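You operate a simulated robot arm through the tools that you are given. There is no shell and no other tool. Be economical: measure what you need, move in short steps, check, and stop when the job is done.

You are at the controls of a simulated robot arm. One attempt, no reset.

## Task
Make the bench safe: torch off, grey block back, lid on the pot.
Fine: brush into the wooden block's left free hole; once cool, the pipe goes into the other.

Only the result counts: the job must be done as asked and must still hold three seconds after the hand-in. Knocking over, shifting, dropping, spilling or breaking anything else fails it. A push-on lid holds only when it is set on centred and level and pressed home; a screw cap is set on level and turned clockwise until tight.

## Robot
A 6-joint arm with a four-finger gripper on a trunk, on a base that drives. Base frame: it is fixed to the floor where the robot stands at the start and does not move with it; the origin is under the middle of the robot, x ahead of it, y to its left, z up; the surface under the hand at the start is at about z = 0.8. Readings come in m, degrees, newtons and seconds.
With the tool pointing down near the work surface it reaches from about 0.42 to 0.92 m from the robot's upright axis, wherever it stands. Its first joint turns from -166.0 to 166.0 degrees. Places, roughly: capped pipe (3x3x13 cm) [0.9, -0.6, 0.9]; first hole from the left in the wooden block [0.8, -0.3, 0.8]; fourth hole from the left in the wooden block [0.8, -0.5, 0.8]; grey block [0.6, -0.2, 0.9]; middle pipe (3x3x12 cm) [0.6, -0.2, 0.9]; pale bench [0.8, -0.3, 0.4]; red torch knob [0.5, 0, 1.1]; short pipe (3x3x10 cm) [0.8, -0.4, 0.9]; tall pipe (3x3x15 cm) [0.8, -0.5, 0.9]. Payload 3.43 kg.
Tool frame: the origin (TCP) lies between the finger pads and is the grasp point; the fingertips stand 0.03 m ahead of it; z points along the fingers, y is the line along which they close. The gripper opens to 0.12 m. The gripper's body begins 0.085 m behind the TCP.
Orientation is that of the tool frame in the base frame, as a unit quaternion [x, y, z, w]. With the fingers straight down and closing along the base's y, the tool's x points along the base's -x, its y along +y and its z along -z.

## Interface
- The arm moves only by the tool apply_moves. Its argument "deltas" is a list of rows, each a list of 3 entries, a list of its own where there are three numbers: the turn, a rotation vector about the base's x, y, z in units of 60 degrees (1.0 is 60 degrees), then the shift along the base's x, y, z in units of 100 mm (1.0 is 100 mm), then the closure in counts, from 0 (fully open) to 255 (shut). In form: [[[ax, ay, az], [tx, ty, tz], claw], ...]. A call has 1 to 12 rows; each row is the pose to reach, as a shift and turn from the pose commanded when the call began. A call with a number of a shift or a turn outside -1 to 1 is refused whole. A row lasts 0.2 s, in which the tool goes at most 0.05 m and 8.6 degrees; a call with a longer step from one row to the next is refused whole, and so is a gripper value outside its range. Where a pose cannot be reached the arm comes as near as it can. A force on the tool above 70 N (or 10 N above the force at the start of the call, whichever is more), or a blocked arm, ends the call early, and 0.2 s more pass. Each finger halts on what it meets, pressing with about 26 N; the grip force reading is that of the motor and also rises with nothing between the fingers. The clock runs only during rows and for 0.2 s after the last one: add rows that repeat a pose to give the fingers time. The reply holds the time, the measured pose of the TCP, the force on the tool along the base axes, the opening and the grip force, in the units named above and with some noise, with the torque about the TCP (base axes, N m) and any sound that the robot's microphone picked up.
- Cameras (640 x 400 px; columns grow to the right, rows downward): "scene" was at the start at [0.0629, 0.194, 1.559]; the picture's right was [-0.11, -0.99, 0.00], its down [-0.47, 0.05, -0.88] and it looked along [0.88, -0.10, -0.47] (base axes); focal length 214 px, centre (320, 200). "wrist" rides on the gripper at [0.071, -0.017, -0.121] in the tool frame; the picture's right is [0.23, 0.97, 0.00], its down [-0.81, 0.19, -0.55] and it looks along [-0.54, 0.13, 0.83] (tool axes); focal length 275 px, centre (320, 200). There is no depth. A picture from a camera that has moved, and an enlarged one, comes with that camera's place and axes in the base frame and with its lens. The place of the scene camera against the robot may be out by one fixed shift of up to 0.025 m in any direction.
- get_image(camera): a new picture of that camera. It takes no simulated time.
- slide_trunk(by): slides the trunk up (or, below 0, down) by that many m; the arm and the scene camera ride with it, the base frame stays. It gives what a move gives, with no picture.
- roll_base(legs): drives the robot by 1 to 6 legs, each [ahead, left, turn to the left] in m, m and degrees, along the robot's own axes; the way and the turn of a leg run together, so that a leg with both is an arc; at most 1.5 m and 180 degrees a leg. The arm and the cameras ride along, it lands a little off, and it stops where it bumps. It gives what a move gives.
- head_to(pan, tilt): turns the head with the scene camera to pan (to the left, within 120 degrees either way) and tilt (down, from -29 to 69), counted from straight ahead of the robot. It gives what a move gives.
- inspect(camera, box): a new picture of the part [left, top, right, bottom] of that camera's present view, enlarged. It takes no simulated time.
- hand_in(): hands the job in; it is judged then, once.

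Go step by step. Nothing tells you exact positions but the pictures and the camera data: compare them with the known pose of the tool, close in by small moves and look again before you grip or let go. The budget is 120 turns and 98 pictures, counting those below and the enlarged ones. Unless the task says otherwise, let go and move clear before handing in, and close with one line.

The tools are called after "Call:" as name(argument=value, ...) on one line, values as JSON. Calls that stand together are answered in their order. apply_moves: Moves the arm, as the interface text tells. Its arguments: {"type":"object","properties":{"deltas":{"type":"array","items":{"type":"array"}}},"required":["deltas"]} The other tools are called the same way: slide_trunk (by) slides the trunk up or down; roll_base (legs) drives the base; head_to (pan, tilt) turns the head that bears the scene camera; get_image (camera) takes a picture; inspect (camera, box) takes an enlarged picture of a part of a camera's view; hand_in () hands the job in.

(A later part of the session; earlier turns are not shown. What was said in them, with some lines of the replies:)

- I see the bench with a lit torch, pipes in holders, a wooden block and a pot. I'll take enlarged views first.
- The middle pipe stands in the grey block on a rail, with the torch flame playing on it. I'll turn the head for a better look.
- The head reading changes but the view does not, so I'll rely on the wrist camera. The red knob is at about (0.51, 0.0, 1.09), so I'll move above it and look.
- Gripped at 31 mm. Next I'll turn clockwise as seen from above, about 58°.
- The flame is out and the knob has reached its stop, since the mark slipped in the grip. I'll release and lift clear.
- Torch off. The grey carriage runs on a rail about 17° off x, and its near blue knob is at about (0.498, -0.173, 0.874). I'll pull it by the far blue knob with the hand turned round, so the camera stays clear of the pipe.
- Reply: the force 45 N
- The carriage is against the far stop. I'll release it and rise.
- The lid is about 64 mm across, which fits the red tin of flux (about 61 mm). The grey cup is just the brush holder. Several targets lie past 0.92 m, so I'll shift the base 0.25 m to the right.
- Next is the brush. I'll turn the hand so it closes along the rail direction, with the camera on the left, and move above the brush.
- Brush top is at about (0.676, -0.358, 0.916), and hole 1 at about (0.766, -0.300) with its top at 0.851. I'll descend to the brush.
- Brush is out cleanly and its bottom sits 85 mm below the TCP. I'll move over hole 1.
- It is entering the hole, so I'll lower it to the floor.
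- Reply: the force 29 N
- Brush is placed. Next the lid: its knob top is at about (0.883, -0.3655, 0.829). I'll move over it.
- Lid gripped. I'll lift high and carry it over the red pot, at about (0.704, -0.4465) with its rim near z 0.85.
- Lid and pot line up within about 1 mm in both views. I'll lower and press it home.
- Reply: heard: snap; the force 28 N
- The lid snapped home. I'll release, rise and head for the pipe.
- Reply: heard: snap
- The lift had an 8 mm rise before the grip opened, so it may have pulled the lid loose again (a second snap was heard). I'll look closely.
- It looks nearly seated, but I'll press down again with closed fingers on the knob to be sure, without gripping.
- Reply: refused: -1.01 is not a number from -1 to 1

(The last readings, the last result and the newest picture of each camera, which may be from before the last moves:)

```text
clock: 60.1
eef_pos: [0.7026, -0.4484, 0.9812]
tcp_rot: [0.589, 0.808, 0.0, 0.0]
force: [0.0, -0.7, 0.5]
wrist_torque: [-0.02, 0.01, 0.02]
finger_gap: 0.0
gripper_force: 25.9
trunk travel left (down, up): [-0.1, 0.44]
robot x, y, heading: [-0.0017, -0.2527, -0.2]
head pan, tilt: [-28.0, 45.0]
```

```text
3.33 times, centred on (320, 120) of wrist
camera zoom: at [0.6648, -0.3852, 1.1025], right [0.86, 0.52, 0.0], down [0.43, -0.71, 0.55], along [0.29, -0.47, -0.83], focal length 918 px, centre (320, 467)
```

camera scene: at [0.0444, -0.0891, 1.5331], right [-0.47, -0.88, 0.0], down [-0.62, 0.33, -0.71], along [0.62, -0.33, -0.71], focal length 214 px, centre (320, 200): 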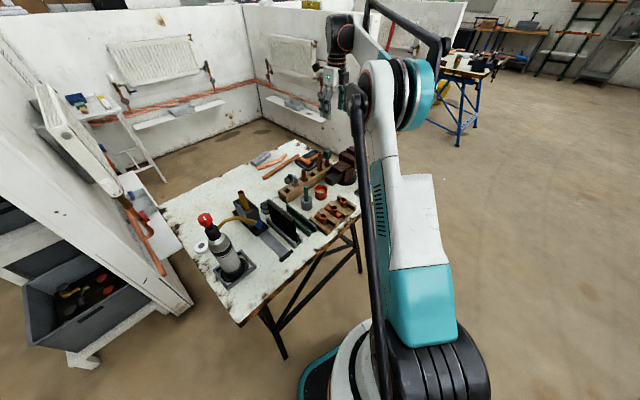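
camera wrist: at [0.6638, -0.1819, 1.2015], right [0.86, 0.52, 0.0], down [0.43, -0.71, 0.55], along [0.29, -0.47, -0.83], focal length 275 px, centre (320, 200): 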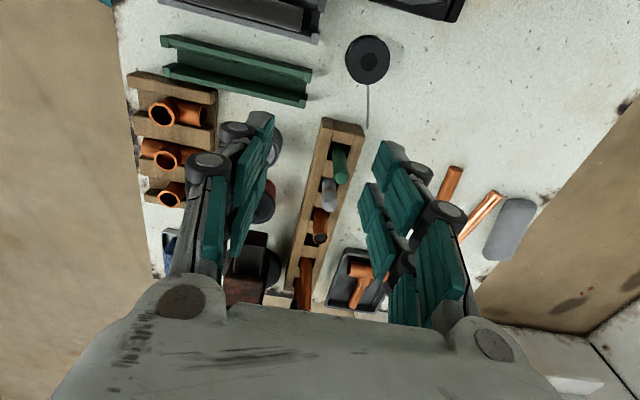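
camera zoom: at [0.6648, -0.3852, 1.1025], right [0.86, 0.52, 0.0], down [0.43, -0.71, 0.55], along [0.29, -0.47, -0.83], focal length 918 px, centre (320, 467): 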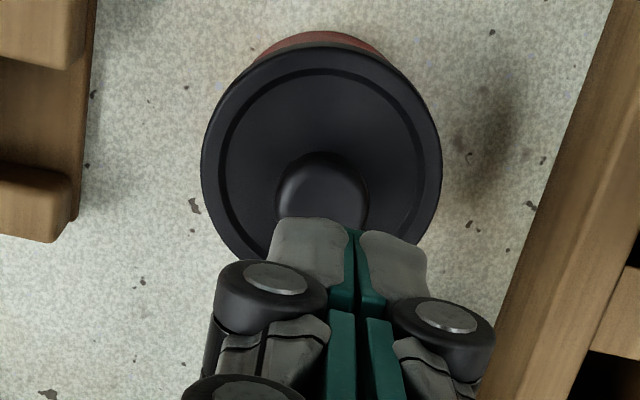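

Call:
apply_moves(deltas=[[[0, 0, 0], [0, 0.015, -0.4], 255], [[0, 0, 0], [0, 0.015, -0.68], 255], [[0, 0, 0], [0, 0.015, -0.74], 255], [[0, 0, 0], [0, 0.015, -0.78], 255], [[0, 0, 0], [0, 0.015, -0.81], 255], [[0, 0, 0], [0, 0.015, -0.83], 255], [[0, 0, 0], [0, 0.015, -0.85], 255], [[0, 0, 0], [0, 0.015, -0.87], 255]])

Call:
inspect(camera="scene", box=[295, 165, 350, 205])

```text
clock: 61.5
eef_pos: [0.7029, -0.444, 0.9037]
tcp_rot: [0.589, 0.808, 0.001, 0.004]
force: [-2.2, 0.3, 38.0]
wrist_torque: [-0.08, -0.01, 0.01]
finger_gap: 0.0059
gripper_force: 26.3
trunk travel left (down, up): [-0.1, 0.44]
robot x, y, heading: [0.0024, -0.254, -0.2]
head pan, tilt: [-28.0, 45.0]
stopped in row 6: the force on the tool passed its limit at 76 N (the readings are from after the stop); the commanded pose is now the measured one
```

```text
10.00 times, centred on (322, 185) of scene
camera zoom: at [0.0406, -0.0878, 1.5332], right [-0.47, -0.88, 0.0], down [-0.62, 0.33, -0.71], along [0.62, -0.33, -0.71], focal length 2145 px, centre (295, 350)
```

zoom: 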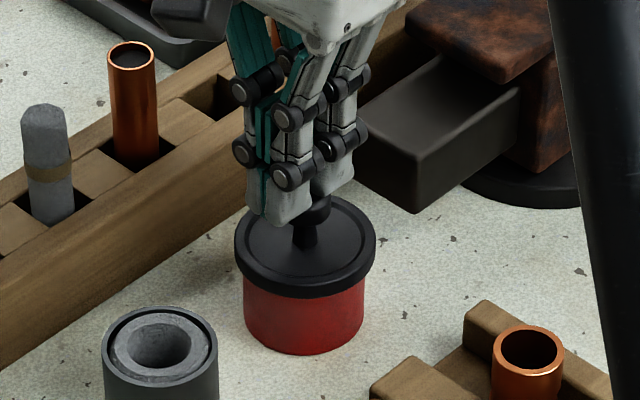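

Call:
apply_moves(deltas=[[[0, 0, 0], [0, -0.02, 0.3], 255], [[0, 0, 0], [0, -0.02, 0.4], 150], [[0, 0, 0], [0, -0.02, 0.4], 150], [[0, 0, 0], [0, -0.02, 0.4], 150]])

Call:
inspect(camera="wrist", box=[220, 70, 420, 210])

```text
clock: 62.5
eef_pos: [0.7052, -0.4471, 0.9402]
tcp_rot: [0.589, 0.808, 0.0, 0.002]
force: [0.5, -0.1, 0.2]
wrist_torque: [-0.01, 0.0, 0.0]
finger_gap: 0.0495
gripper_force: 0.0
trunk travel left (down, up): [-0.1, 0.44]
robot x, y, heading: [0.0033, -0.2549, -0.1]
head pan, tilt: [-28.0, 45.0]
heard: snap
```

```text
2.86 times, centred on (320, 140) of wrist
camera zoom: at [0.6656, -0.3838, 1.0616], right [0.86, 0.52, 0.0], down [0.43, -0.71, 0.56], along [0.29, -0.47, -0.83], focal length 786 px, centre (320, 371)
```

zoom: 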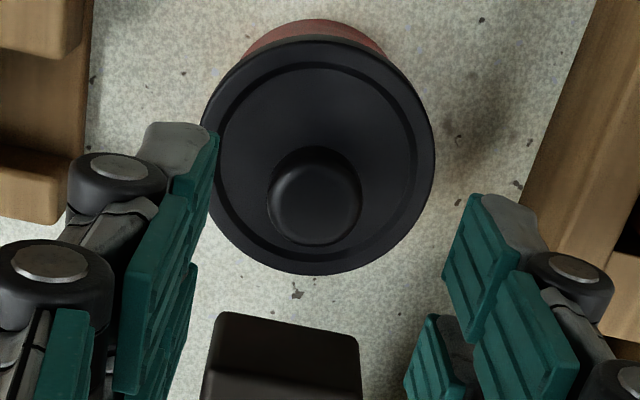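

Call:
apply_moves(deltas=[[[0, 0, 0], [-0.015, 0, -0.3], 150], [[0, 0, 0], [-0.015, 0, -0.55], 150], [[0, 0, 0], [-0.015, 0, -0.57], 150], [[0, 0, 0], [-0.015, 0, -0.57], 255], [[0, 0, 0], [-0.015, 0, -0.57], 255], [[0, 0, 0], [-0.015, 0, -0.57], 255]])

Call:
inspect(camera="scene", box=[295, 165, 350, 205])

```text
clock: 63.9
eef_pos: [0.7033, -0.4458, 0.8826]
tcp_rot: [0.589, 0.808, 0.001, 0.002]
force: [-0.6, 1.5, -0.1]
wrist_torque: [0.0, 0.02, 0.01]
finger_gap: 0.0195
gripper_force: 26.1
trunk travel left (down, up): [-0.1, 0.44]
robot x, y, heading: [0.0001, -0.2557, -0.5]
head pan, tilt: [-28.0, 45.0]
heard: snap
```

```text
10.00 times, centred on (322, 185) of scene
camera zoom: at [0.0444, -0.0888, 1.5331], right [-0.47, -0.88, 0.0], down [-0.62, 0.33, -0.71], along [0.62, -0.33, -0.71], focal length 2145 px, centre (295, 350)
```

zoom: 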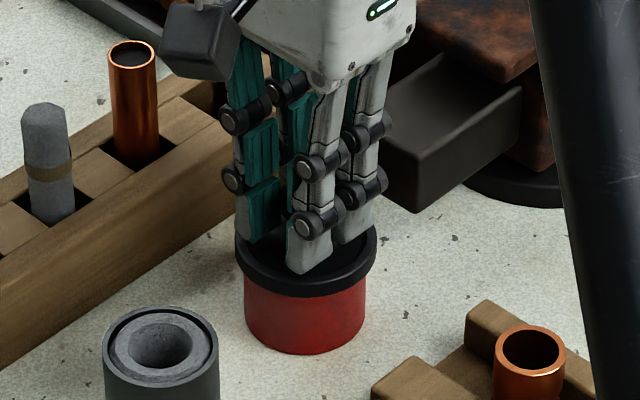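

Call:
apply_moves(deltas=[[[0, 0, 0], [0, 0, -0.02], 255], [[0, 0, 0], [0, 0, -0.03], 255], [[0, 0, 0], [0, 0, -0.04], 255], [[0, 0, 0], [0, 0, -0.05], 255], [[0, 0, 0], [0, 0, -0.05], 255]])

```text
clock: 65.1
eef_pos: [0.7032, -0.4476, 0.8786]
tcp_rot: [0.59, 0.807, 0.001, 0.004]
force: [13.4, -5.9, 40.1]
wrist_torque: [-0.14, -0.23, 0.03]
finger_gap: 0.0195
gripper_force: 26.4
trunk travel left (down, up): [-0.1, 0.44]
robot x, y, heading: [0.0017, -0.2522, -0.2]
head pan, tilt: [-28.0, 45.0]
```

Call:
apply_moves(deltas=[[[0, 0, 0], [0, 0, 0.02], 255], [[0, 0, 0], [0, 0, 0.035], 255]])

Call:
apply_moves(deltas=[[[0, 0, 0], [0, 0, 0], 150], [[0, 0, 0], [0, 0, 0], 150], [[0, 0, 0], [0, 0, 0], 150]])

Call:
apply_moves(deltas=[[[0, 0, 0], [0, 0, 0.3], 150], [[0, 0, 0], [0, 0, 0.6], 150], [[0, 0, 0], [0, 0, 1.0], 150]])

Call:
inspect(camera="scene", box=[295, 165, 350, 205])

```text
clock: 65.7
eef_pos: [0.7038, -0.4463, 0.8797]
tcp_rot: [0.589, 0.808, 0.0, 0.001]
force: [-0.9, 1.1, -0.1]
wrist_torque: [0.03, 0.0, 0.01]
finger_gap: 0.0193
gripper_force: 26.2
trunk travel left (down, up): [-0.1, 0.44]
robot x, y, heading: [0.0005, -0.2536, -0.0]
head pan, tilt: [-28.0, 45.0]
```

```text
clock: 66.5
eef_pos: [0.7041, -0.4481, 0.8814]
tcp_rot: [0.589, 0.808, 0.001, 0.002]
force: [0.4, -0.4, -0.4]
wrist_torque: [0.0, 0.01, -0.02]
finger_gap: 0.0495
gripper_force: 0.1
trunk travel left (down, up): [-0.1, 0.44]
robot x, y, heading: [0.0004, -0.2563, -0.1]
head pan, tilt: [-28.0, 45.0]
heard: snap
```

```text
clock: 67.3
eef_pos: [0.7058, -0.4494, 0.9804]
tcp_rot: [0.59, 0.808, 0.0, 0.002]
force: [-0.2, 0.2, 0.9]
wrist_torque: [0.02, 0.03, -0.02]
finger_gap: 0.0497
gripper_force: 0.0
trunk travel left (down, up): [-0.1, 0.44]
robot x, y, heading: [-0.0026, -0.2537, -0.1]
head pan, tilt: [-28.0, 45.0]
```

```text
10.00 times, centred on (322, 185) of scene
camera zoom: at [0.0446, -0.0889, 1.5331], right [-0.47, -0.88, 0.0], down [-0.62, 0.33, -0.71], along [0.62, -0.33, -0.71], focal length 2145 px, centre (295, 350)
```

zoom: 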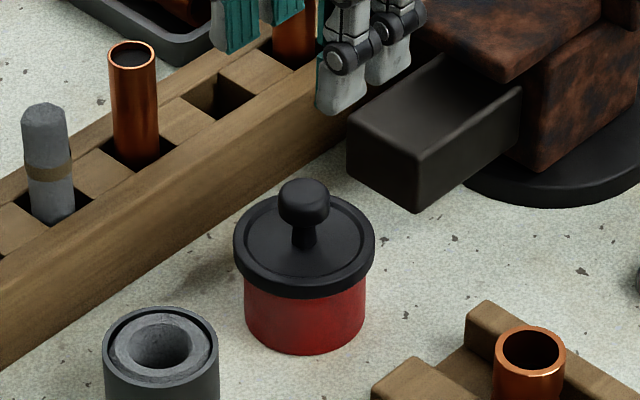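

The snap sounds are ambiguous. I'll finish with a level press: open fingers straddling the knob and pushing directly on the lid disc, so nothing can pull it up.

Call:
apply_moves(deltas=[[[0, 0, 0], [-0.02, 0.03, -0.4], 159], [[0, 0, 0], [-0.02, 0.03, -0.8], 159], [[0, 0, 0], [-0.02, 0.03, -0.96], 159], [[0, 0, 0], [-0.02, 0.03, -1.0], 159]])

Call:
apply_moves(deltas=[[[0, 0, 0], [0, 0, -0.02], 159], [[0, 0, 0], [0, 0, -0.03], 159], [[0, 0, 0], [0, 0, -0.04], 159], [[0, 0, 0], [0, 0, -0.05], 159], [[0, 0, 0], [0, 0, -0.06], 159], [[0, 0, 0], [0, 0, -0.07], 159], [[0, 0, 0], [0, 0, -0.07], 159]])

```text
clock: 68.3
eef_pos: [0.7019, -0.4431, 0.8817]
tcp_rot: [0.589, 0.808, 0.001, 0.002]
force: [-0.2, 0.3, -0.7]
wrist_torque: [0.0, -0.02, 0.02]
finger_gap: 0.0452
gripper_force: 0.1
trunk travel left (down, up): [-0.1, 0.44]
robot x, y, heading: [-0.0006, -0.254, -0.3]
head pan, tilt: [-28.0, 45.0]
```

```text
clock: 69.9
eef_pos: [0.7011, -0.4445, 0.8781]
tcp_rot: [0.589, 0.808, 0.002, 0.002]
force: [-3.1, 2.4, 31.7]
wrist_torque: [-0.02, 0.25, -0.02]
finger_gap: 0.0509
gripper_force: 3.7
trunk travel left (down, up): [-0.1, 0.44]
robot x, y, heading: [-0.0029, -0.2551, -0.4]
head pan, tilt: [-28.0, 45.0]
stopped in row 7: the force on the tool passed its limit at 75 N (the readings are from after the stop); the commanded pose is now the measured one
```

Call:
apply_moves(deltas=[[[0, 0, 0], [0, 0, 0.01], 150], [[0, 0, 0], [0, 0, 0.3], 150], [[0, 0, 0], [0, 0, 0.6], 150], [[0, 0, 0], [0, 0, 1.0], 150]])

Call:
inspect(camera="scene", box=[295, 165, 350, 205])

```text
clock: 70.9
eef_pos: [0.7019, -0.4446, 0.9752]
tcp_rot: [0.589, 0.808, 0.001, 0.003]
force: [0.6, -1.1, 0.5]
wrist_torque: [0.0, 0.02, -0.01]
finger_gap: 0.0498
gripper_force: 0.0
trunk travel left (down, up): [-0.1, 0.44]
robot x, y, heading: [-0.0006, -0.2541, -0.3]
head pan, tilt: [-28.0, 45.0]
```

```text
10.00 times, centred on (322, 185) of scene
camera zoom: at [0.0447, -0.0889, 1.5331], right [-0.47, -0.88, 0.0], down [-0.62, 0.33, -0.71], along [0.62, -0.33, -0.71], focal length 2145 px, centre (295, 350)
```

zoom: 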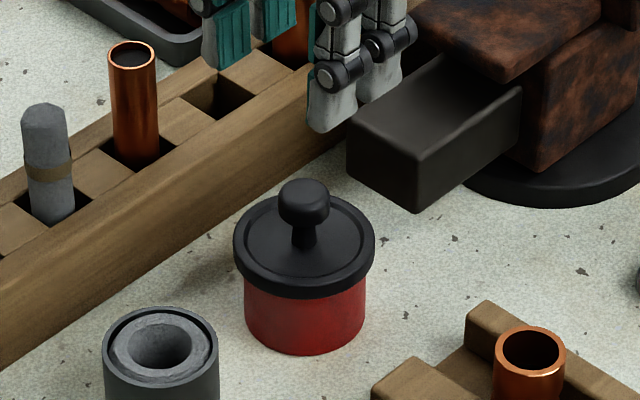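

The lid is seated: a level 75 N press changed nothing. Now the pipe, which is copper-coloured again and stands at about (0.698, -0.105) with its top near 0.985.

Call:
apply_moves(deltas=[[[0, 0, 0], [0, 0.2, 0.4], 110], [[0, 0, 0], [0, 0.6, 0.8], 110], [[0, 0, 0], [0, 1.0, 1.0], 110]])

Call:
apply_moves(deltas=[[[0, 0, 0], [0, 0.4, 0.1], 110], [[0, 0, 0], [0, 0.8, 0.2], 110], [[0, 0, 0], [0, 1.0, 0.2], 110]])

Call:
apply_moves(deltas=[[[0, 0, 0], [0, 0.4, 0], 110], [[0, 0, 0], [0, 0.8, 0], 110], [[0, 0, 0], [0, 1.0, 0], 110], [[0, 0, 0], [0, 1.0, 0], 110]])

Call:
get_image(camera="wrist")

Call:
inspect(camera="scene", box=[190, 150, 290, 230])

```text
refused: row 2 steps farther than a row can; nothing moved
```

```text
clock: 71.7
eef_pos: [0.7032, -0.3454, 0.9974]
tcp_rot: [0.59, 0.807, 0.0, 0.003]
force: [-0.1, 0.3, 0.6]
wrist_torque: [-0.03, -0.01, -0.01]
finger_gap: 0.0683
gripper_force: 0.1
trunk travel left (down, up): [-0.1, 0.44]
robot x, y, heading: [0.0007, -0.2499, -0.2]
head pan, tilt: [-28.0, 45.0]
```

```text
clock: 72.7
eef_pos: [0.7028, -0.2427, 0.996]
tcp_rot: [0.589, 0.808, 0.001, 0.002]
force: [-0.1, -0.1, 0.3]
wrist_torque: [0.0, 0.01, 0.01]
finger_gap: 0.0683
gripper_force: 0.2
trunk travel left (down, up): [-0.1, 0.44]
robot x, y, heading: [0.0031, -0.2516, -0.5]
head pan, tilt: [-28.0, 45.0]
```

```text
17 pictures are left
camera wrist: at [0.663, -0.1795, 1.1169], right [0.86, 0.52, 0.0], down [0.43, -0.71, 0.56], along [0.29, -0.47, -0.83], focal length 275 px, centre (320, 200)
```

wrist: 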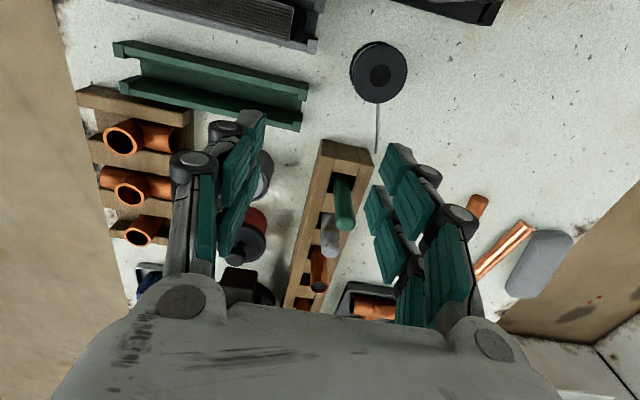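

```text
5.00 times, centred on (240, 190) of scene
camera zoom: at [0.0445, -0.0887, 1.533], right [-0.47, -0.88, 0.0], down [-0.62, 0.33, -0.71], along [0.62, -0.33, -0.71], focal length 1072 px, centre (720, 250)
```

zoom: 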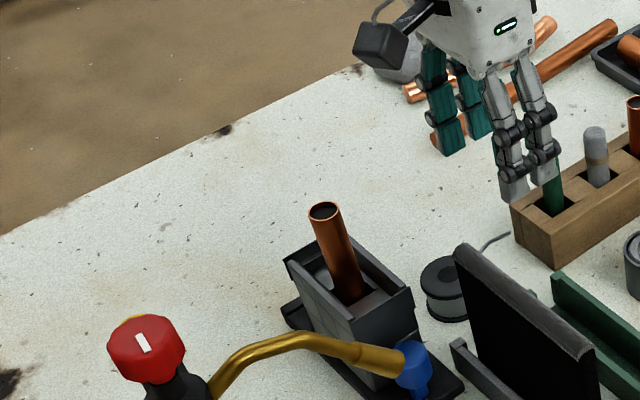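

Call:
apply_moves(deltas=[[[0, 0, 0], [0, 0.1, 0.45], 110], [[0, 0, 0], [0, 0.2, 0.9], 110], [[0, 0, 0], [0, 0.6, 0.9], 110], [[0, 0, 0], [0, 1.0, 0.9], 110]])

Call:
apply_moves(deltas=[[[0, 0, 0], [-0.05, 0.4, 0], 110], [[0, 0, 0], [-0.05, 0.4, 0], 110]])

Call:
get_image(camera="wrist")

```text
clock: 73.7
eef_pos: [0.7028, -0.1433, 1.085]
tcp_rot: [0.589, 0.808, 0.0, 0.002]
force: [-0.3, 0.4, 0.0]
wrist_torque: [-0.01, 0.0, 0.02]
finger_gap: 0.0681
gripper_force: 0.0
trunk travel left (down, up): [-0.1, 0.44]
robot x, y, heading: [0.0038, -0.2505, -0.2]
head pan, tilt: [-28.0, 45.0]
```

```text
clock: 74.3
eef_pos: [0.6968, -0.1048, 1.0843]
tcp_rot: [0.589, 0.808, 0.001, 0.003]
force: [0.5, 0.8, 0.2]
wrist_torque: [-0.08, -0.01, -0.01]
finger_gap: 0.0679
gripper_force: 0.0
trunk travel left (down, up): [-0.1, 0.44]
robot x, y, heading: [-0.0019, -0.2523, -0.0]
head pan, tilt: [-28.0, 45.0]
```

```text
15 pictures are left
camera wrist: at [0.657, -0.0399, 1.2064], right [0.86, 0.52, 0.0], down [0.43, -0.71, 0.56], along [0.29, -0.48, -0.83], focal length 275 px, centre (320, 200)
```

wrist: 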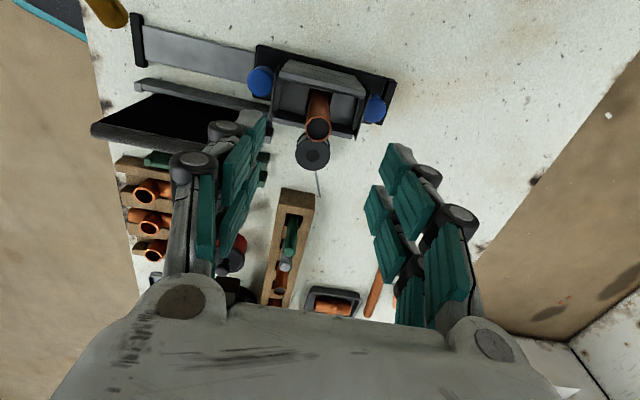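

Call:
apply_moves(deltas=[[[0, 0, 0], [-0.01, -0.01, -0.4], 110], [[0, 0, 0], [-0.01, -0.01, -0.6], 110], [[0, 0, 0], [-0.01, -0.01, -0.6], 110]])

Call:
get_image(camera="wrist")

```text
clock: 75.1
eef_pos: [0.6958, -0.105, 1.0248]
tcp_rot: [0.589, 0.808, 0.001, 0.002]
force: [-0.3, -0.1, 0.0]
wrist_torque: [0.0, -0.01, -0.02]
finger_gap: 0.0685
gripper_force: 0.1
trunk travel left (down, up): [-0.1, 0.44]
robot x, y, heading: [0.0011, -0.2558, -0.0]
head pan, tilt: [-28.0, 45.0]
```

```text
14 pictures are left
camera wrist: at [0.6569, -0.042, 1.146], right [0.86, 0.52, 0.0], down [0.43, -0.71, 0.56], along [0.29, -0.47, -0.83], focal length 275 px, centre (320, 200)
```

wrist: 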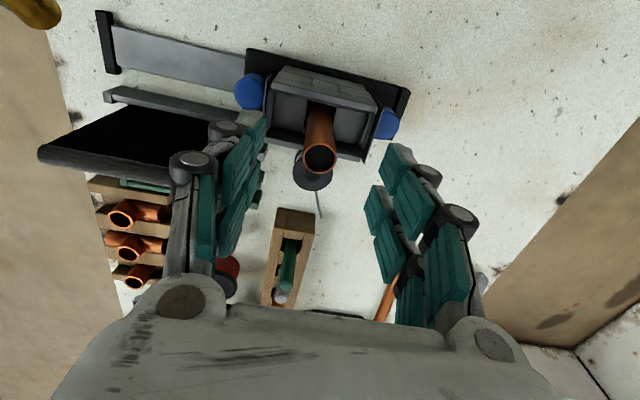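

Call:
apply_moves(deltas=[[[0, 0, 0], [0.0, 0, -0.35], 110], [[0, 0, 0], [0.0, 0, -0.6], 110], [[0, 0, 0], [0, 0, -0.7], 110], [[0, 0, 0], [0, 0, -0.7], 255], [[0, 0, 0], [0, 0, -0.7], 255], [[0, 0, 0], [0, 0, -0.7], 255]])

Call:
get_image(camera="wrist")

```text
clock: 76.5
eef_pos: [0.6984, -0.1043, 0.9553]
tcp_rot: [0.589, 0.808, 0.0, 0.002]
force: [-0.7, 0.1, -0.1]
wrist_torque: [-0.02, 0.02, -0.01]
finger_gap: 0.0207
gripper_force: 26.6
trunk travel left (down, up): [-0.1, 0.44]
robot x, y, heading: [-0.0012, -0.2573, -0.3]
head pan, tilt: [-28.0, 45.0]
```

```text
13 pictures are left
camera wrist: at [0.6575, -0.0412, 1.0766], right [0.86, 0.52, 0.0], down [0.43, -0.71, 0.56], along [0.29, -0.47, -0.83], focal length 275 px, centre (320, 200)
```

wrist: 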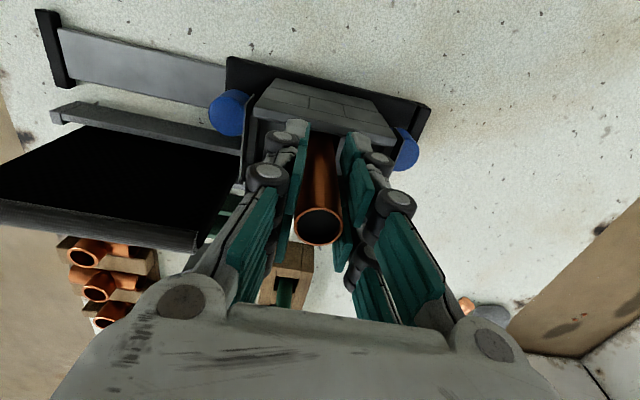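

Pipe gripped (21 mm). I'll lift it straight out and carry it toward hole 4, at about (0.817, -0.455).

Call:
apply_moves(deltas=[[[0, 0, 0], [0, 0, 0.2], 255], [[0, 0, 0], [0, 0, 0.4], 255], [[0, 0, 0], [0, 0, 0.6], 255], [[0, 0, 0], [0, 0, 0.8], 255], [[0, 0, 0], [0, 0, 1.0], 255]])

Call:
get_image(camera="scene")

```text
clock: 77.7
eef_pos: [0.6959, -0.1047, 1.0552]
tcp_rot: [0.589, 0.808, 0.001, 0.003]
force: [-0.4, 0.7, -1.8]
wrist_torque: [0.03, 0.02, -0.04]
finger_gap: 0.0205
gripper_force: 26.1
trunk travel left (down, up): [-0.1, 0.44]
robot x, y, heading: [0.0003, -0.2565, -0.1]
head pan, tilt: [-28.0, 45.0]
```

```text
12 pictures are left
camera scene: at [0.0445, -0.0888, 1.5331], right [-0.47, -0.88, 0.0], down [-0.62, 0.33, -0.71], along [0.62, -0.33, -0.71], focal length 214 px, centre (320, 200)
```

scene: 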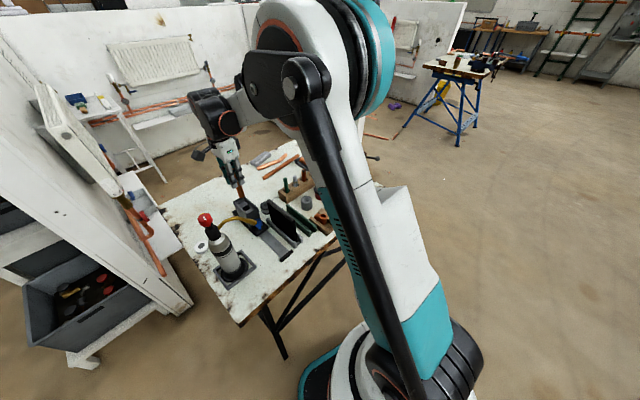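

Call:
apply_moves(deltas=[[[0, 0, 0], [0, 0, 0.35], 255], [[0, 0, 0], [0.1, -0.4, 0.35], 255], [[0, 0, 0], [0.25, -0.8, 0.35], 255], [[0, 0, 0], [0.35, -1.0, 0.35], 255]])

Call:
apply_moves(deltas=[[[0, 0, 0], [0.15, -0.4, 0], 255], [[0, 0, 0], [0.3, -0.8, 0], 255], [[0, 0, 0], [0.35, -1.0, 0], 255]])

Call:
apply_moves(deltas=[[[0, 0, 0], [0.2, -0.4, 0], 255], [[0, 0, 0], [0.4, -0.8, 0], 255], [[0, 0, 0], [0.4, -0.95, 0], 255], [[0, 0, 0], [0.4, -0.95, 0], 255]])

Call:
get_image(camera="wrist")

Call:
inspect(camera="scene", box=[260, 130, 360, 210])

```text
clock: 78.7
eef_pos: [0.7314, -0.2043, 1.088]
tcp_rot: [0.589, 0.808, 0.0, 0.003]
force: [-0.2, 0.1, -0.8]
wrist_torque: [0.03, -0.05, -0.02]
finger_gap: 0.0205
gripper_force: 25.8
trunk travel left (down, up): [-0.1, 0.44]
robot x, y, heading: [-0.0027, -0.2524, -0.0]
head pan, tilt: [-28.0, 45.0]
```

```text
clock: 79.5
eef_pos: [0.7688, -0.3037, 1.0893]
tcp_rot: [0.589, 0.808, 0.001, 0.003]
force: [0.2, 0.4, -0.4]
wrist_torque: [0.0, 0.02, -0.01]
finger_gap: 0.0208
gripper_force: 25.6
trunk travel left (down, up): [-0.1, 0.44]
robot x, y, heading: [-0.0032, -0.2533, -0.3]
head pan, tilt: [-28.0, 45.0]
```

```text
clock: 80.5
eef_pos: [0.8069, -0.4007, 1.0917]
tcp_rot: [0.589, 0.808, 0.001, 0.003]
force: [-0.4, -0.6, -0.7]
wrist_torque: [0.0, 0.0, 0.03]
finger_gap: 0.0205
gripper_force: 25.5
trunk travel left (down, up): [-0.1, 0.44]
robot x, y, heading: [-0.0019, -0.2532, -0.1]
head pan, tilt: [-28.0, 45.0]
```

```text
11 pictures are left
camera wrist: at [0.7672, -0.3363, 1.2122], right [0.86, 0.52, 0.0], down [0.43, -0.71, 0.56], along [0.29, -0.47, -0.83], focal length 275 px, centre (320, 200)
```

wrist: 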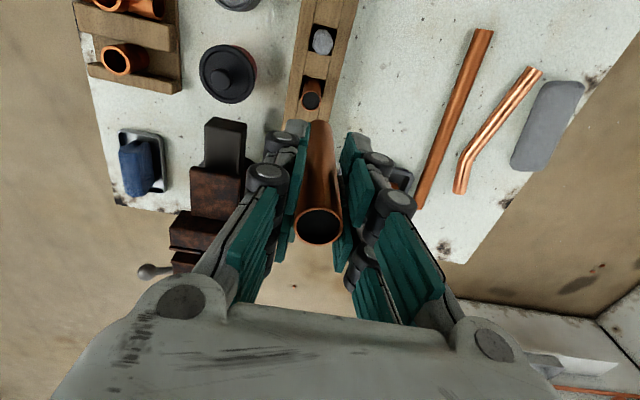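

```text
5.00 times, centred on (310, 170) of scene
camera zoom: at [0.0444, -0.0889, 1.5331], right [-0.47, -0.88, 0.0], down [-0.62, 0.33, -0.71], along [0.62, -0.33, -0.71], focal length 1072 px, centre (370, 350)
```

zoom: 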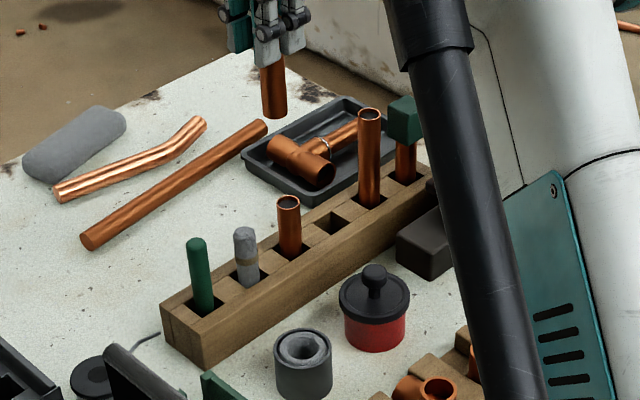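

Call:
apply_moves(deltas=[[[0, 0, 0], [0.05, -0.3, 0], 255], [[0, 0, 0], [0.096, -0.55, 0], 255], [[0, 0, 0], [0.096, -0.55, -0.4], 255], [[0, 0, 0], [0.096, -0.55, -0.8], 255], [[0, 0, 0], [0.096, -0.55, -1.0], 255], [[0, 0, 0], [0.096, -0.55, -1.0], 255]])

Call:
inspect(camera="scene", box=[290, 140, 350, 180])

```text
clock: 81.9
eef_pos: [0.8164, -0.4564, 0.99]
tcp_rot: [0.589, 0.808, 0.0, 0.003]
force: [-0.4, 1.0, -1.1]
wrist_torque: [0.01, -0.01, -0.01]
finger_gap: 0.0205
gripper_force: 26.0
trunk travel left (down, up): [-0.1, 0.44]
robot x, y, heading: [0.0028, -0.2555, -0.1]
head pan, tilt: [-28.0, 45.0]
```

```text
10.00 times, centred on (320, 160) of scene
camera zoom: at [0.0448, -0.089, 1.5331], right [-0.47, -0.88, 0.0], down [-0.62, 0.33, -0.71], along [0.62, -0.33, -0.71], focal length 2145 px, centre (320, 600)
```

zoom: 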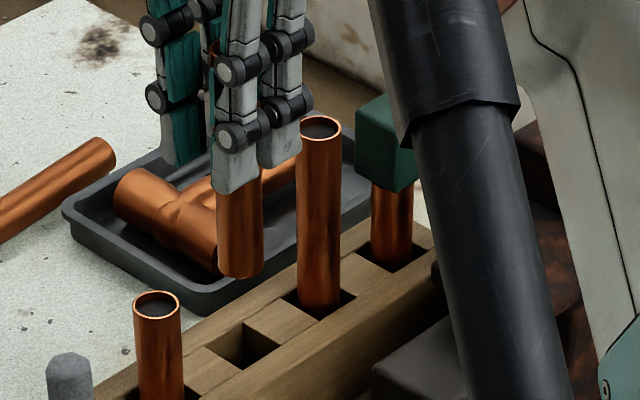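

Call:
apply_moves(deltas=[[[0, 0, 0], [-0.015, 0.01, -0.2], 255], [[0, 0, 0], [-0.015, 0.01, -0.36], 255], [[0, 0, 0], [-0.015, 0.01, -0.36], 255]])

Call:
inspect(camera="scene", box=[292, 155, 332, 185])

```text
clock: 82.7
eef_pos: [0.8154, -0.456, 0.9536]
tcp_rot: [0.589, 0.808, 0.0, 0.003]
force: [0.0, -0.1, -0.9]
wrist_torque: [0.0, 0.02, 0.01]
finger_gap: 0.0207
gripper_force: 26.1
trunk travel left (down, up): [-0.1, 0.44]
robot x, y, heading: [-0.0002, -0.2554, -0.2]
head pan, tilt: [-28.0, 45.0]
```

```text
13.33 times, centred on (312, 170) of scene
camera zoom: at [0.0448, -0.089, 1.5331], right [-0.47, -0.88, 0.0], down [-0.62, 0.33, -0.71], along [0.62, -0.33, -0.71], focal length 2860 px, centre (427, 600)
```

zoom: 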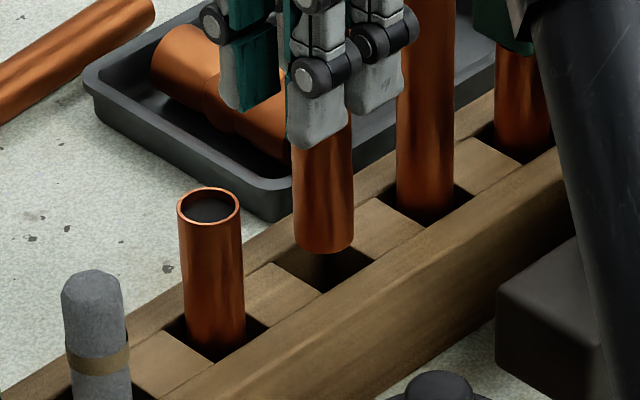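

Call:
apply_moves(deltas=[[[0, 0, 0], [0.0, 0.01, -0.06], 255], [[0, 0, 0], [0.0, 0.01, -0.11], 255], [[0, 0, 0], [0.0, 0.01, -0.15], 255], [[0, 0, 0], [0.0, 0.01, -0.18], 255]])

Call:
inspect(camera="scene", box=[292, 155, 332, 185])

```text
clock: 83.7
eef_pos: [0.8147, -0.4528, 0.9374]
tcp_rot: [0.589, 0.808, 0.0, 0.002]
force: [0.2, 0.0, -0.9]
wrist_torque: [-0.01, 0.0, -0.03]
finger_gap: 0.0205
gripper_force: 26.2
trunk travel left (down, up): [-0.1, 0.44]
robot x, y, heading: [0.0001, -0.2523, -0.5]
head pan, tilt: [-28.0, 45.0]
```

```text
13.33 times, centred on (312, 170) of scene
camera zoom: at [0.0447, -0.0889, 1.5331], right [-0.47, -0.88, 0.0], down [-0.62, 0.33, -0.71], along [0.62, -0.33, -0.71], focal length 2860 px, centre (427, 600)
```

zoom: 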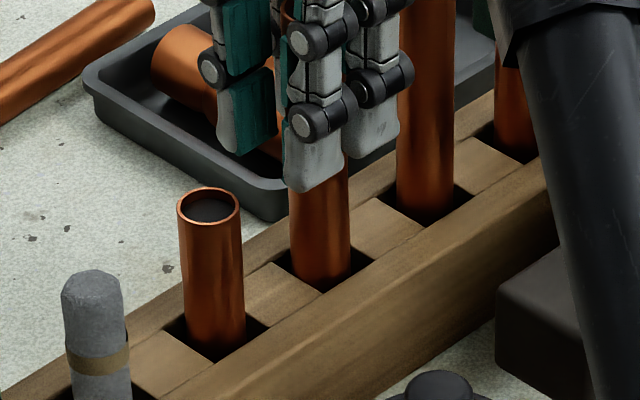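

It is entering the hole without contact. I'll lower it to the floor of the hole.

Call:
apply_moves(deltas=[[[0, 0, 0], [0, 0, -0.1], 255], [[0, 0, 0], [0, 0, -0.2], 255], [[0, 0, 0], [0, 0, -0.3], 255], [[0, 0, 0], [0, 0, -0.37], 255], [[0, 0, 0], [0, 0, -0.4], 255], [[0, 0, 0], [0, 0, -0.43], 255]])

```text
clock: 85.1
eef_pos: [0.8142, -0.4524, 0.896]
tcp_rot: [0.59, 0.808, 0.001, 0.003]
force: [2.5, -0.3, 23.2]
wrist_torque: [-0.09, -0.09, 0.02]
finger_gap: 0.0207
gripper_force: 25.8
trunk travel left (down, up): [-0.1, 0.44]
robot x, y, heading: [-0.0029, -0.2522, -0.1]
head pan, tilt: [-28.0, 45.0]
```

Bottomed. I'll release and rise.

Call:
apply_moves(deltas=[[[0, 0, 0], [0, 0, 0.015], 255], [[0, 0, 0], [0, 0, 0.015], 160], [[0, 0, 0], [0, 0, 0.015], 160], [[0, 0, 0], [0, 0, 0.3], 160], [[0, 0, 0], [0, 0, 0.65], 160], [[0, 0, 0], [0, 0, 1.0], 160]])

Call:
apply_moves(deltas=[[[0, 0, 0], [0, 0, 0.4], 128], [[0, 0, 0], [0, 0.3, 0.7], 128], [[0, 0, 0], [-0.2, 0.6, 0.9], 128], [[0, 0, 0], [-0.4, 1.0, 1.0], 128]])

Call:
inspect(camera="scene", box=[180, 130, 360, 260])

```text
clock: 86.5
eef_pos: [0.8168, -0.4526, 0.9938]
tcp_rot: [0.589, 0.808, 0.001, 0.002]
force: [0.2, -0.4, 0.0]
wrist_torque: [0.0, 0.01, 0.04]
finger_gap: 0.0448
gripper_force: 0.1
trunk travel left (down, up): [-0.1, 0.44]
robot x, y, heading: [-0.0047, -0.2536, 0.1]
head pan, tilt: [-28.0, 45.0]
```

```text
clock: 87.5
eef_pos: [0.7753, -0.3553, 1.0942]
tcp_rot: [0.59, 0.808, 0.001, 0.003]
force: [0.5, 0.8, 0.0]
wrist_torque: [0.04, -0.01, 0.0]
finger_gap: 0.0599
gripper_force: 0.0
trunk travel left (down, up): [-0.1, 0.44]
robot x, y, heading: [-0.0013, -0.2543, -0.1]
head pan, tilt: [-28.0, 45.0]
```

```text
3.08 times, centred on (270, 195) of scene
camera zoom: at [0.0442, -0.0891, 1.5332], right [-0.47, -0.88, 0.0], down [-0.62, 0.33, -0.71], along [0.62, -0.33, -0.71], focal length 660 px, centre (474, 215)
```

zoom: 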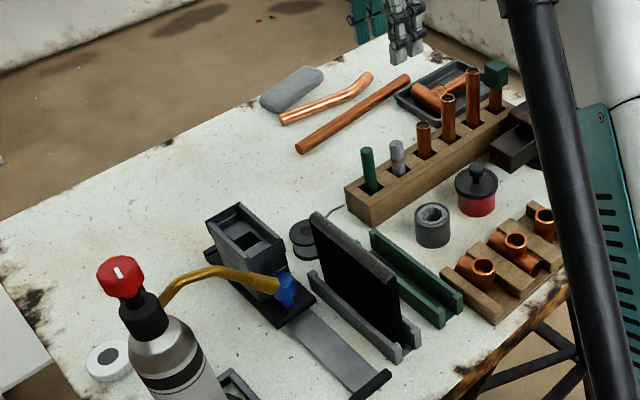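

Call:
inspect(camera="scene", box=[225, 180, 275, 225])

Call:
inspect(camera="scene", box=[295, 165, 350, 205])

```text
8.89 times, centred on (250, 202) of scene
camera zoom: at [0.0442, -0.0891, 1.5332], right [-0.47, -0.88, 0.0], down [-0.62, 0.33, -0.71], along [0.62, -0.33, -0.71], focal length 1906 px, centre (942, 178)
```

zoom: 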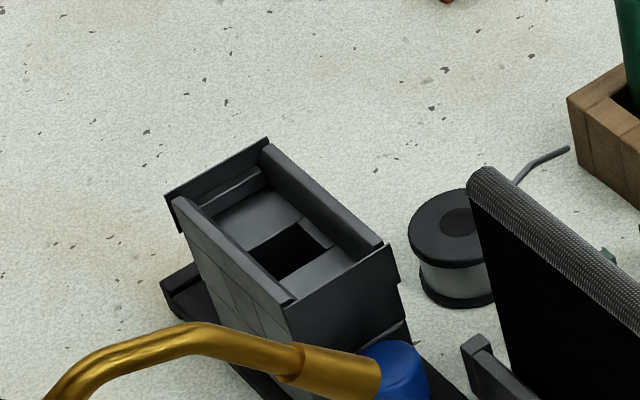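

```text
10.00 times, centred on (322, 185) of scene
camera zoom: at [0.0442, -0.0891, 1.5332], right [-0.47, -0.88, 0.0], down [-0.62, 0.33, -0.71], along [0.62, -0.33, -0.71], focal length 2145 px, centre (295, 350)
```

zoom: 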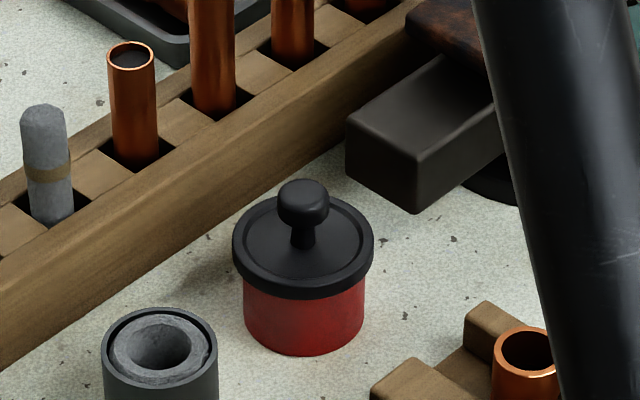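

The torch knob is at its off stop, the grey block sits at the far end of its rail, and the lid is seated level. The brush is in hole 1, the pipe is in hole 4, and the hand is clear, so I'm handing in.

Call:
hand_in()

```text
The job is handed in.
```

The job is handed in: torch off, grey block back at its far stop, lid on the red pot, brush in hole 1 and the cooled pipe in hole 4. The one doubt is the lid. I pulled up on it by mistake after it first snapped on, then re-seated it, and a final level press of about 75 N did not move it.
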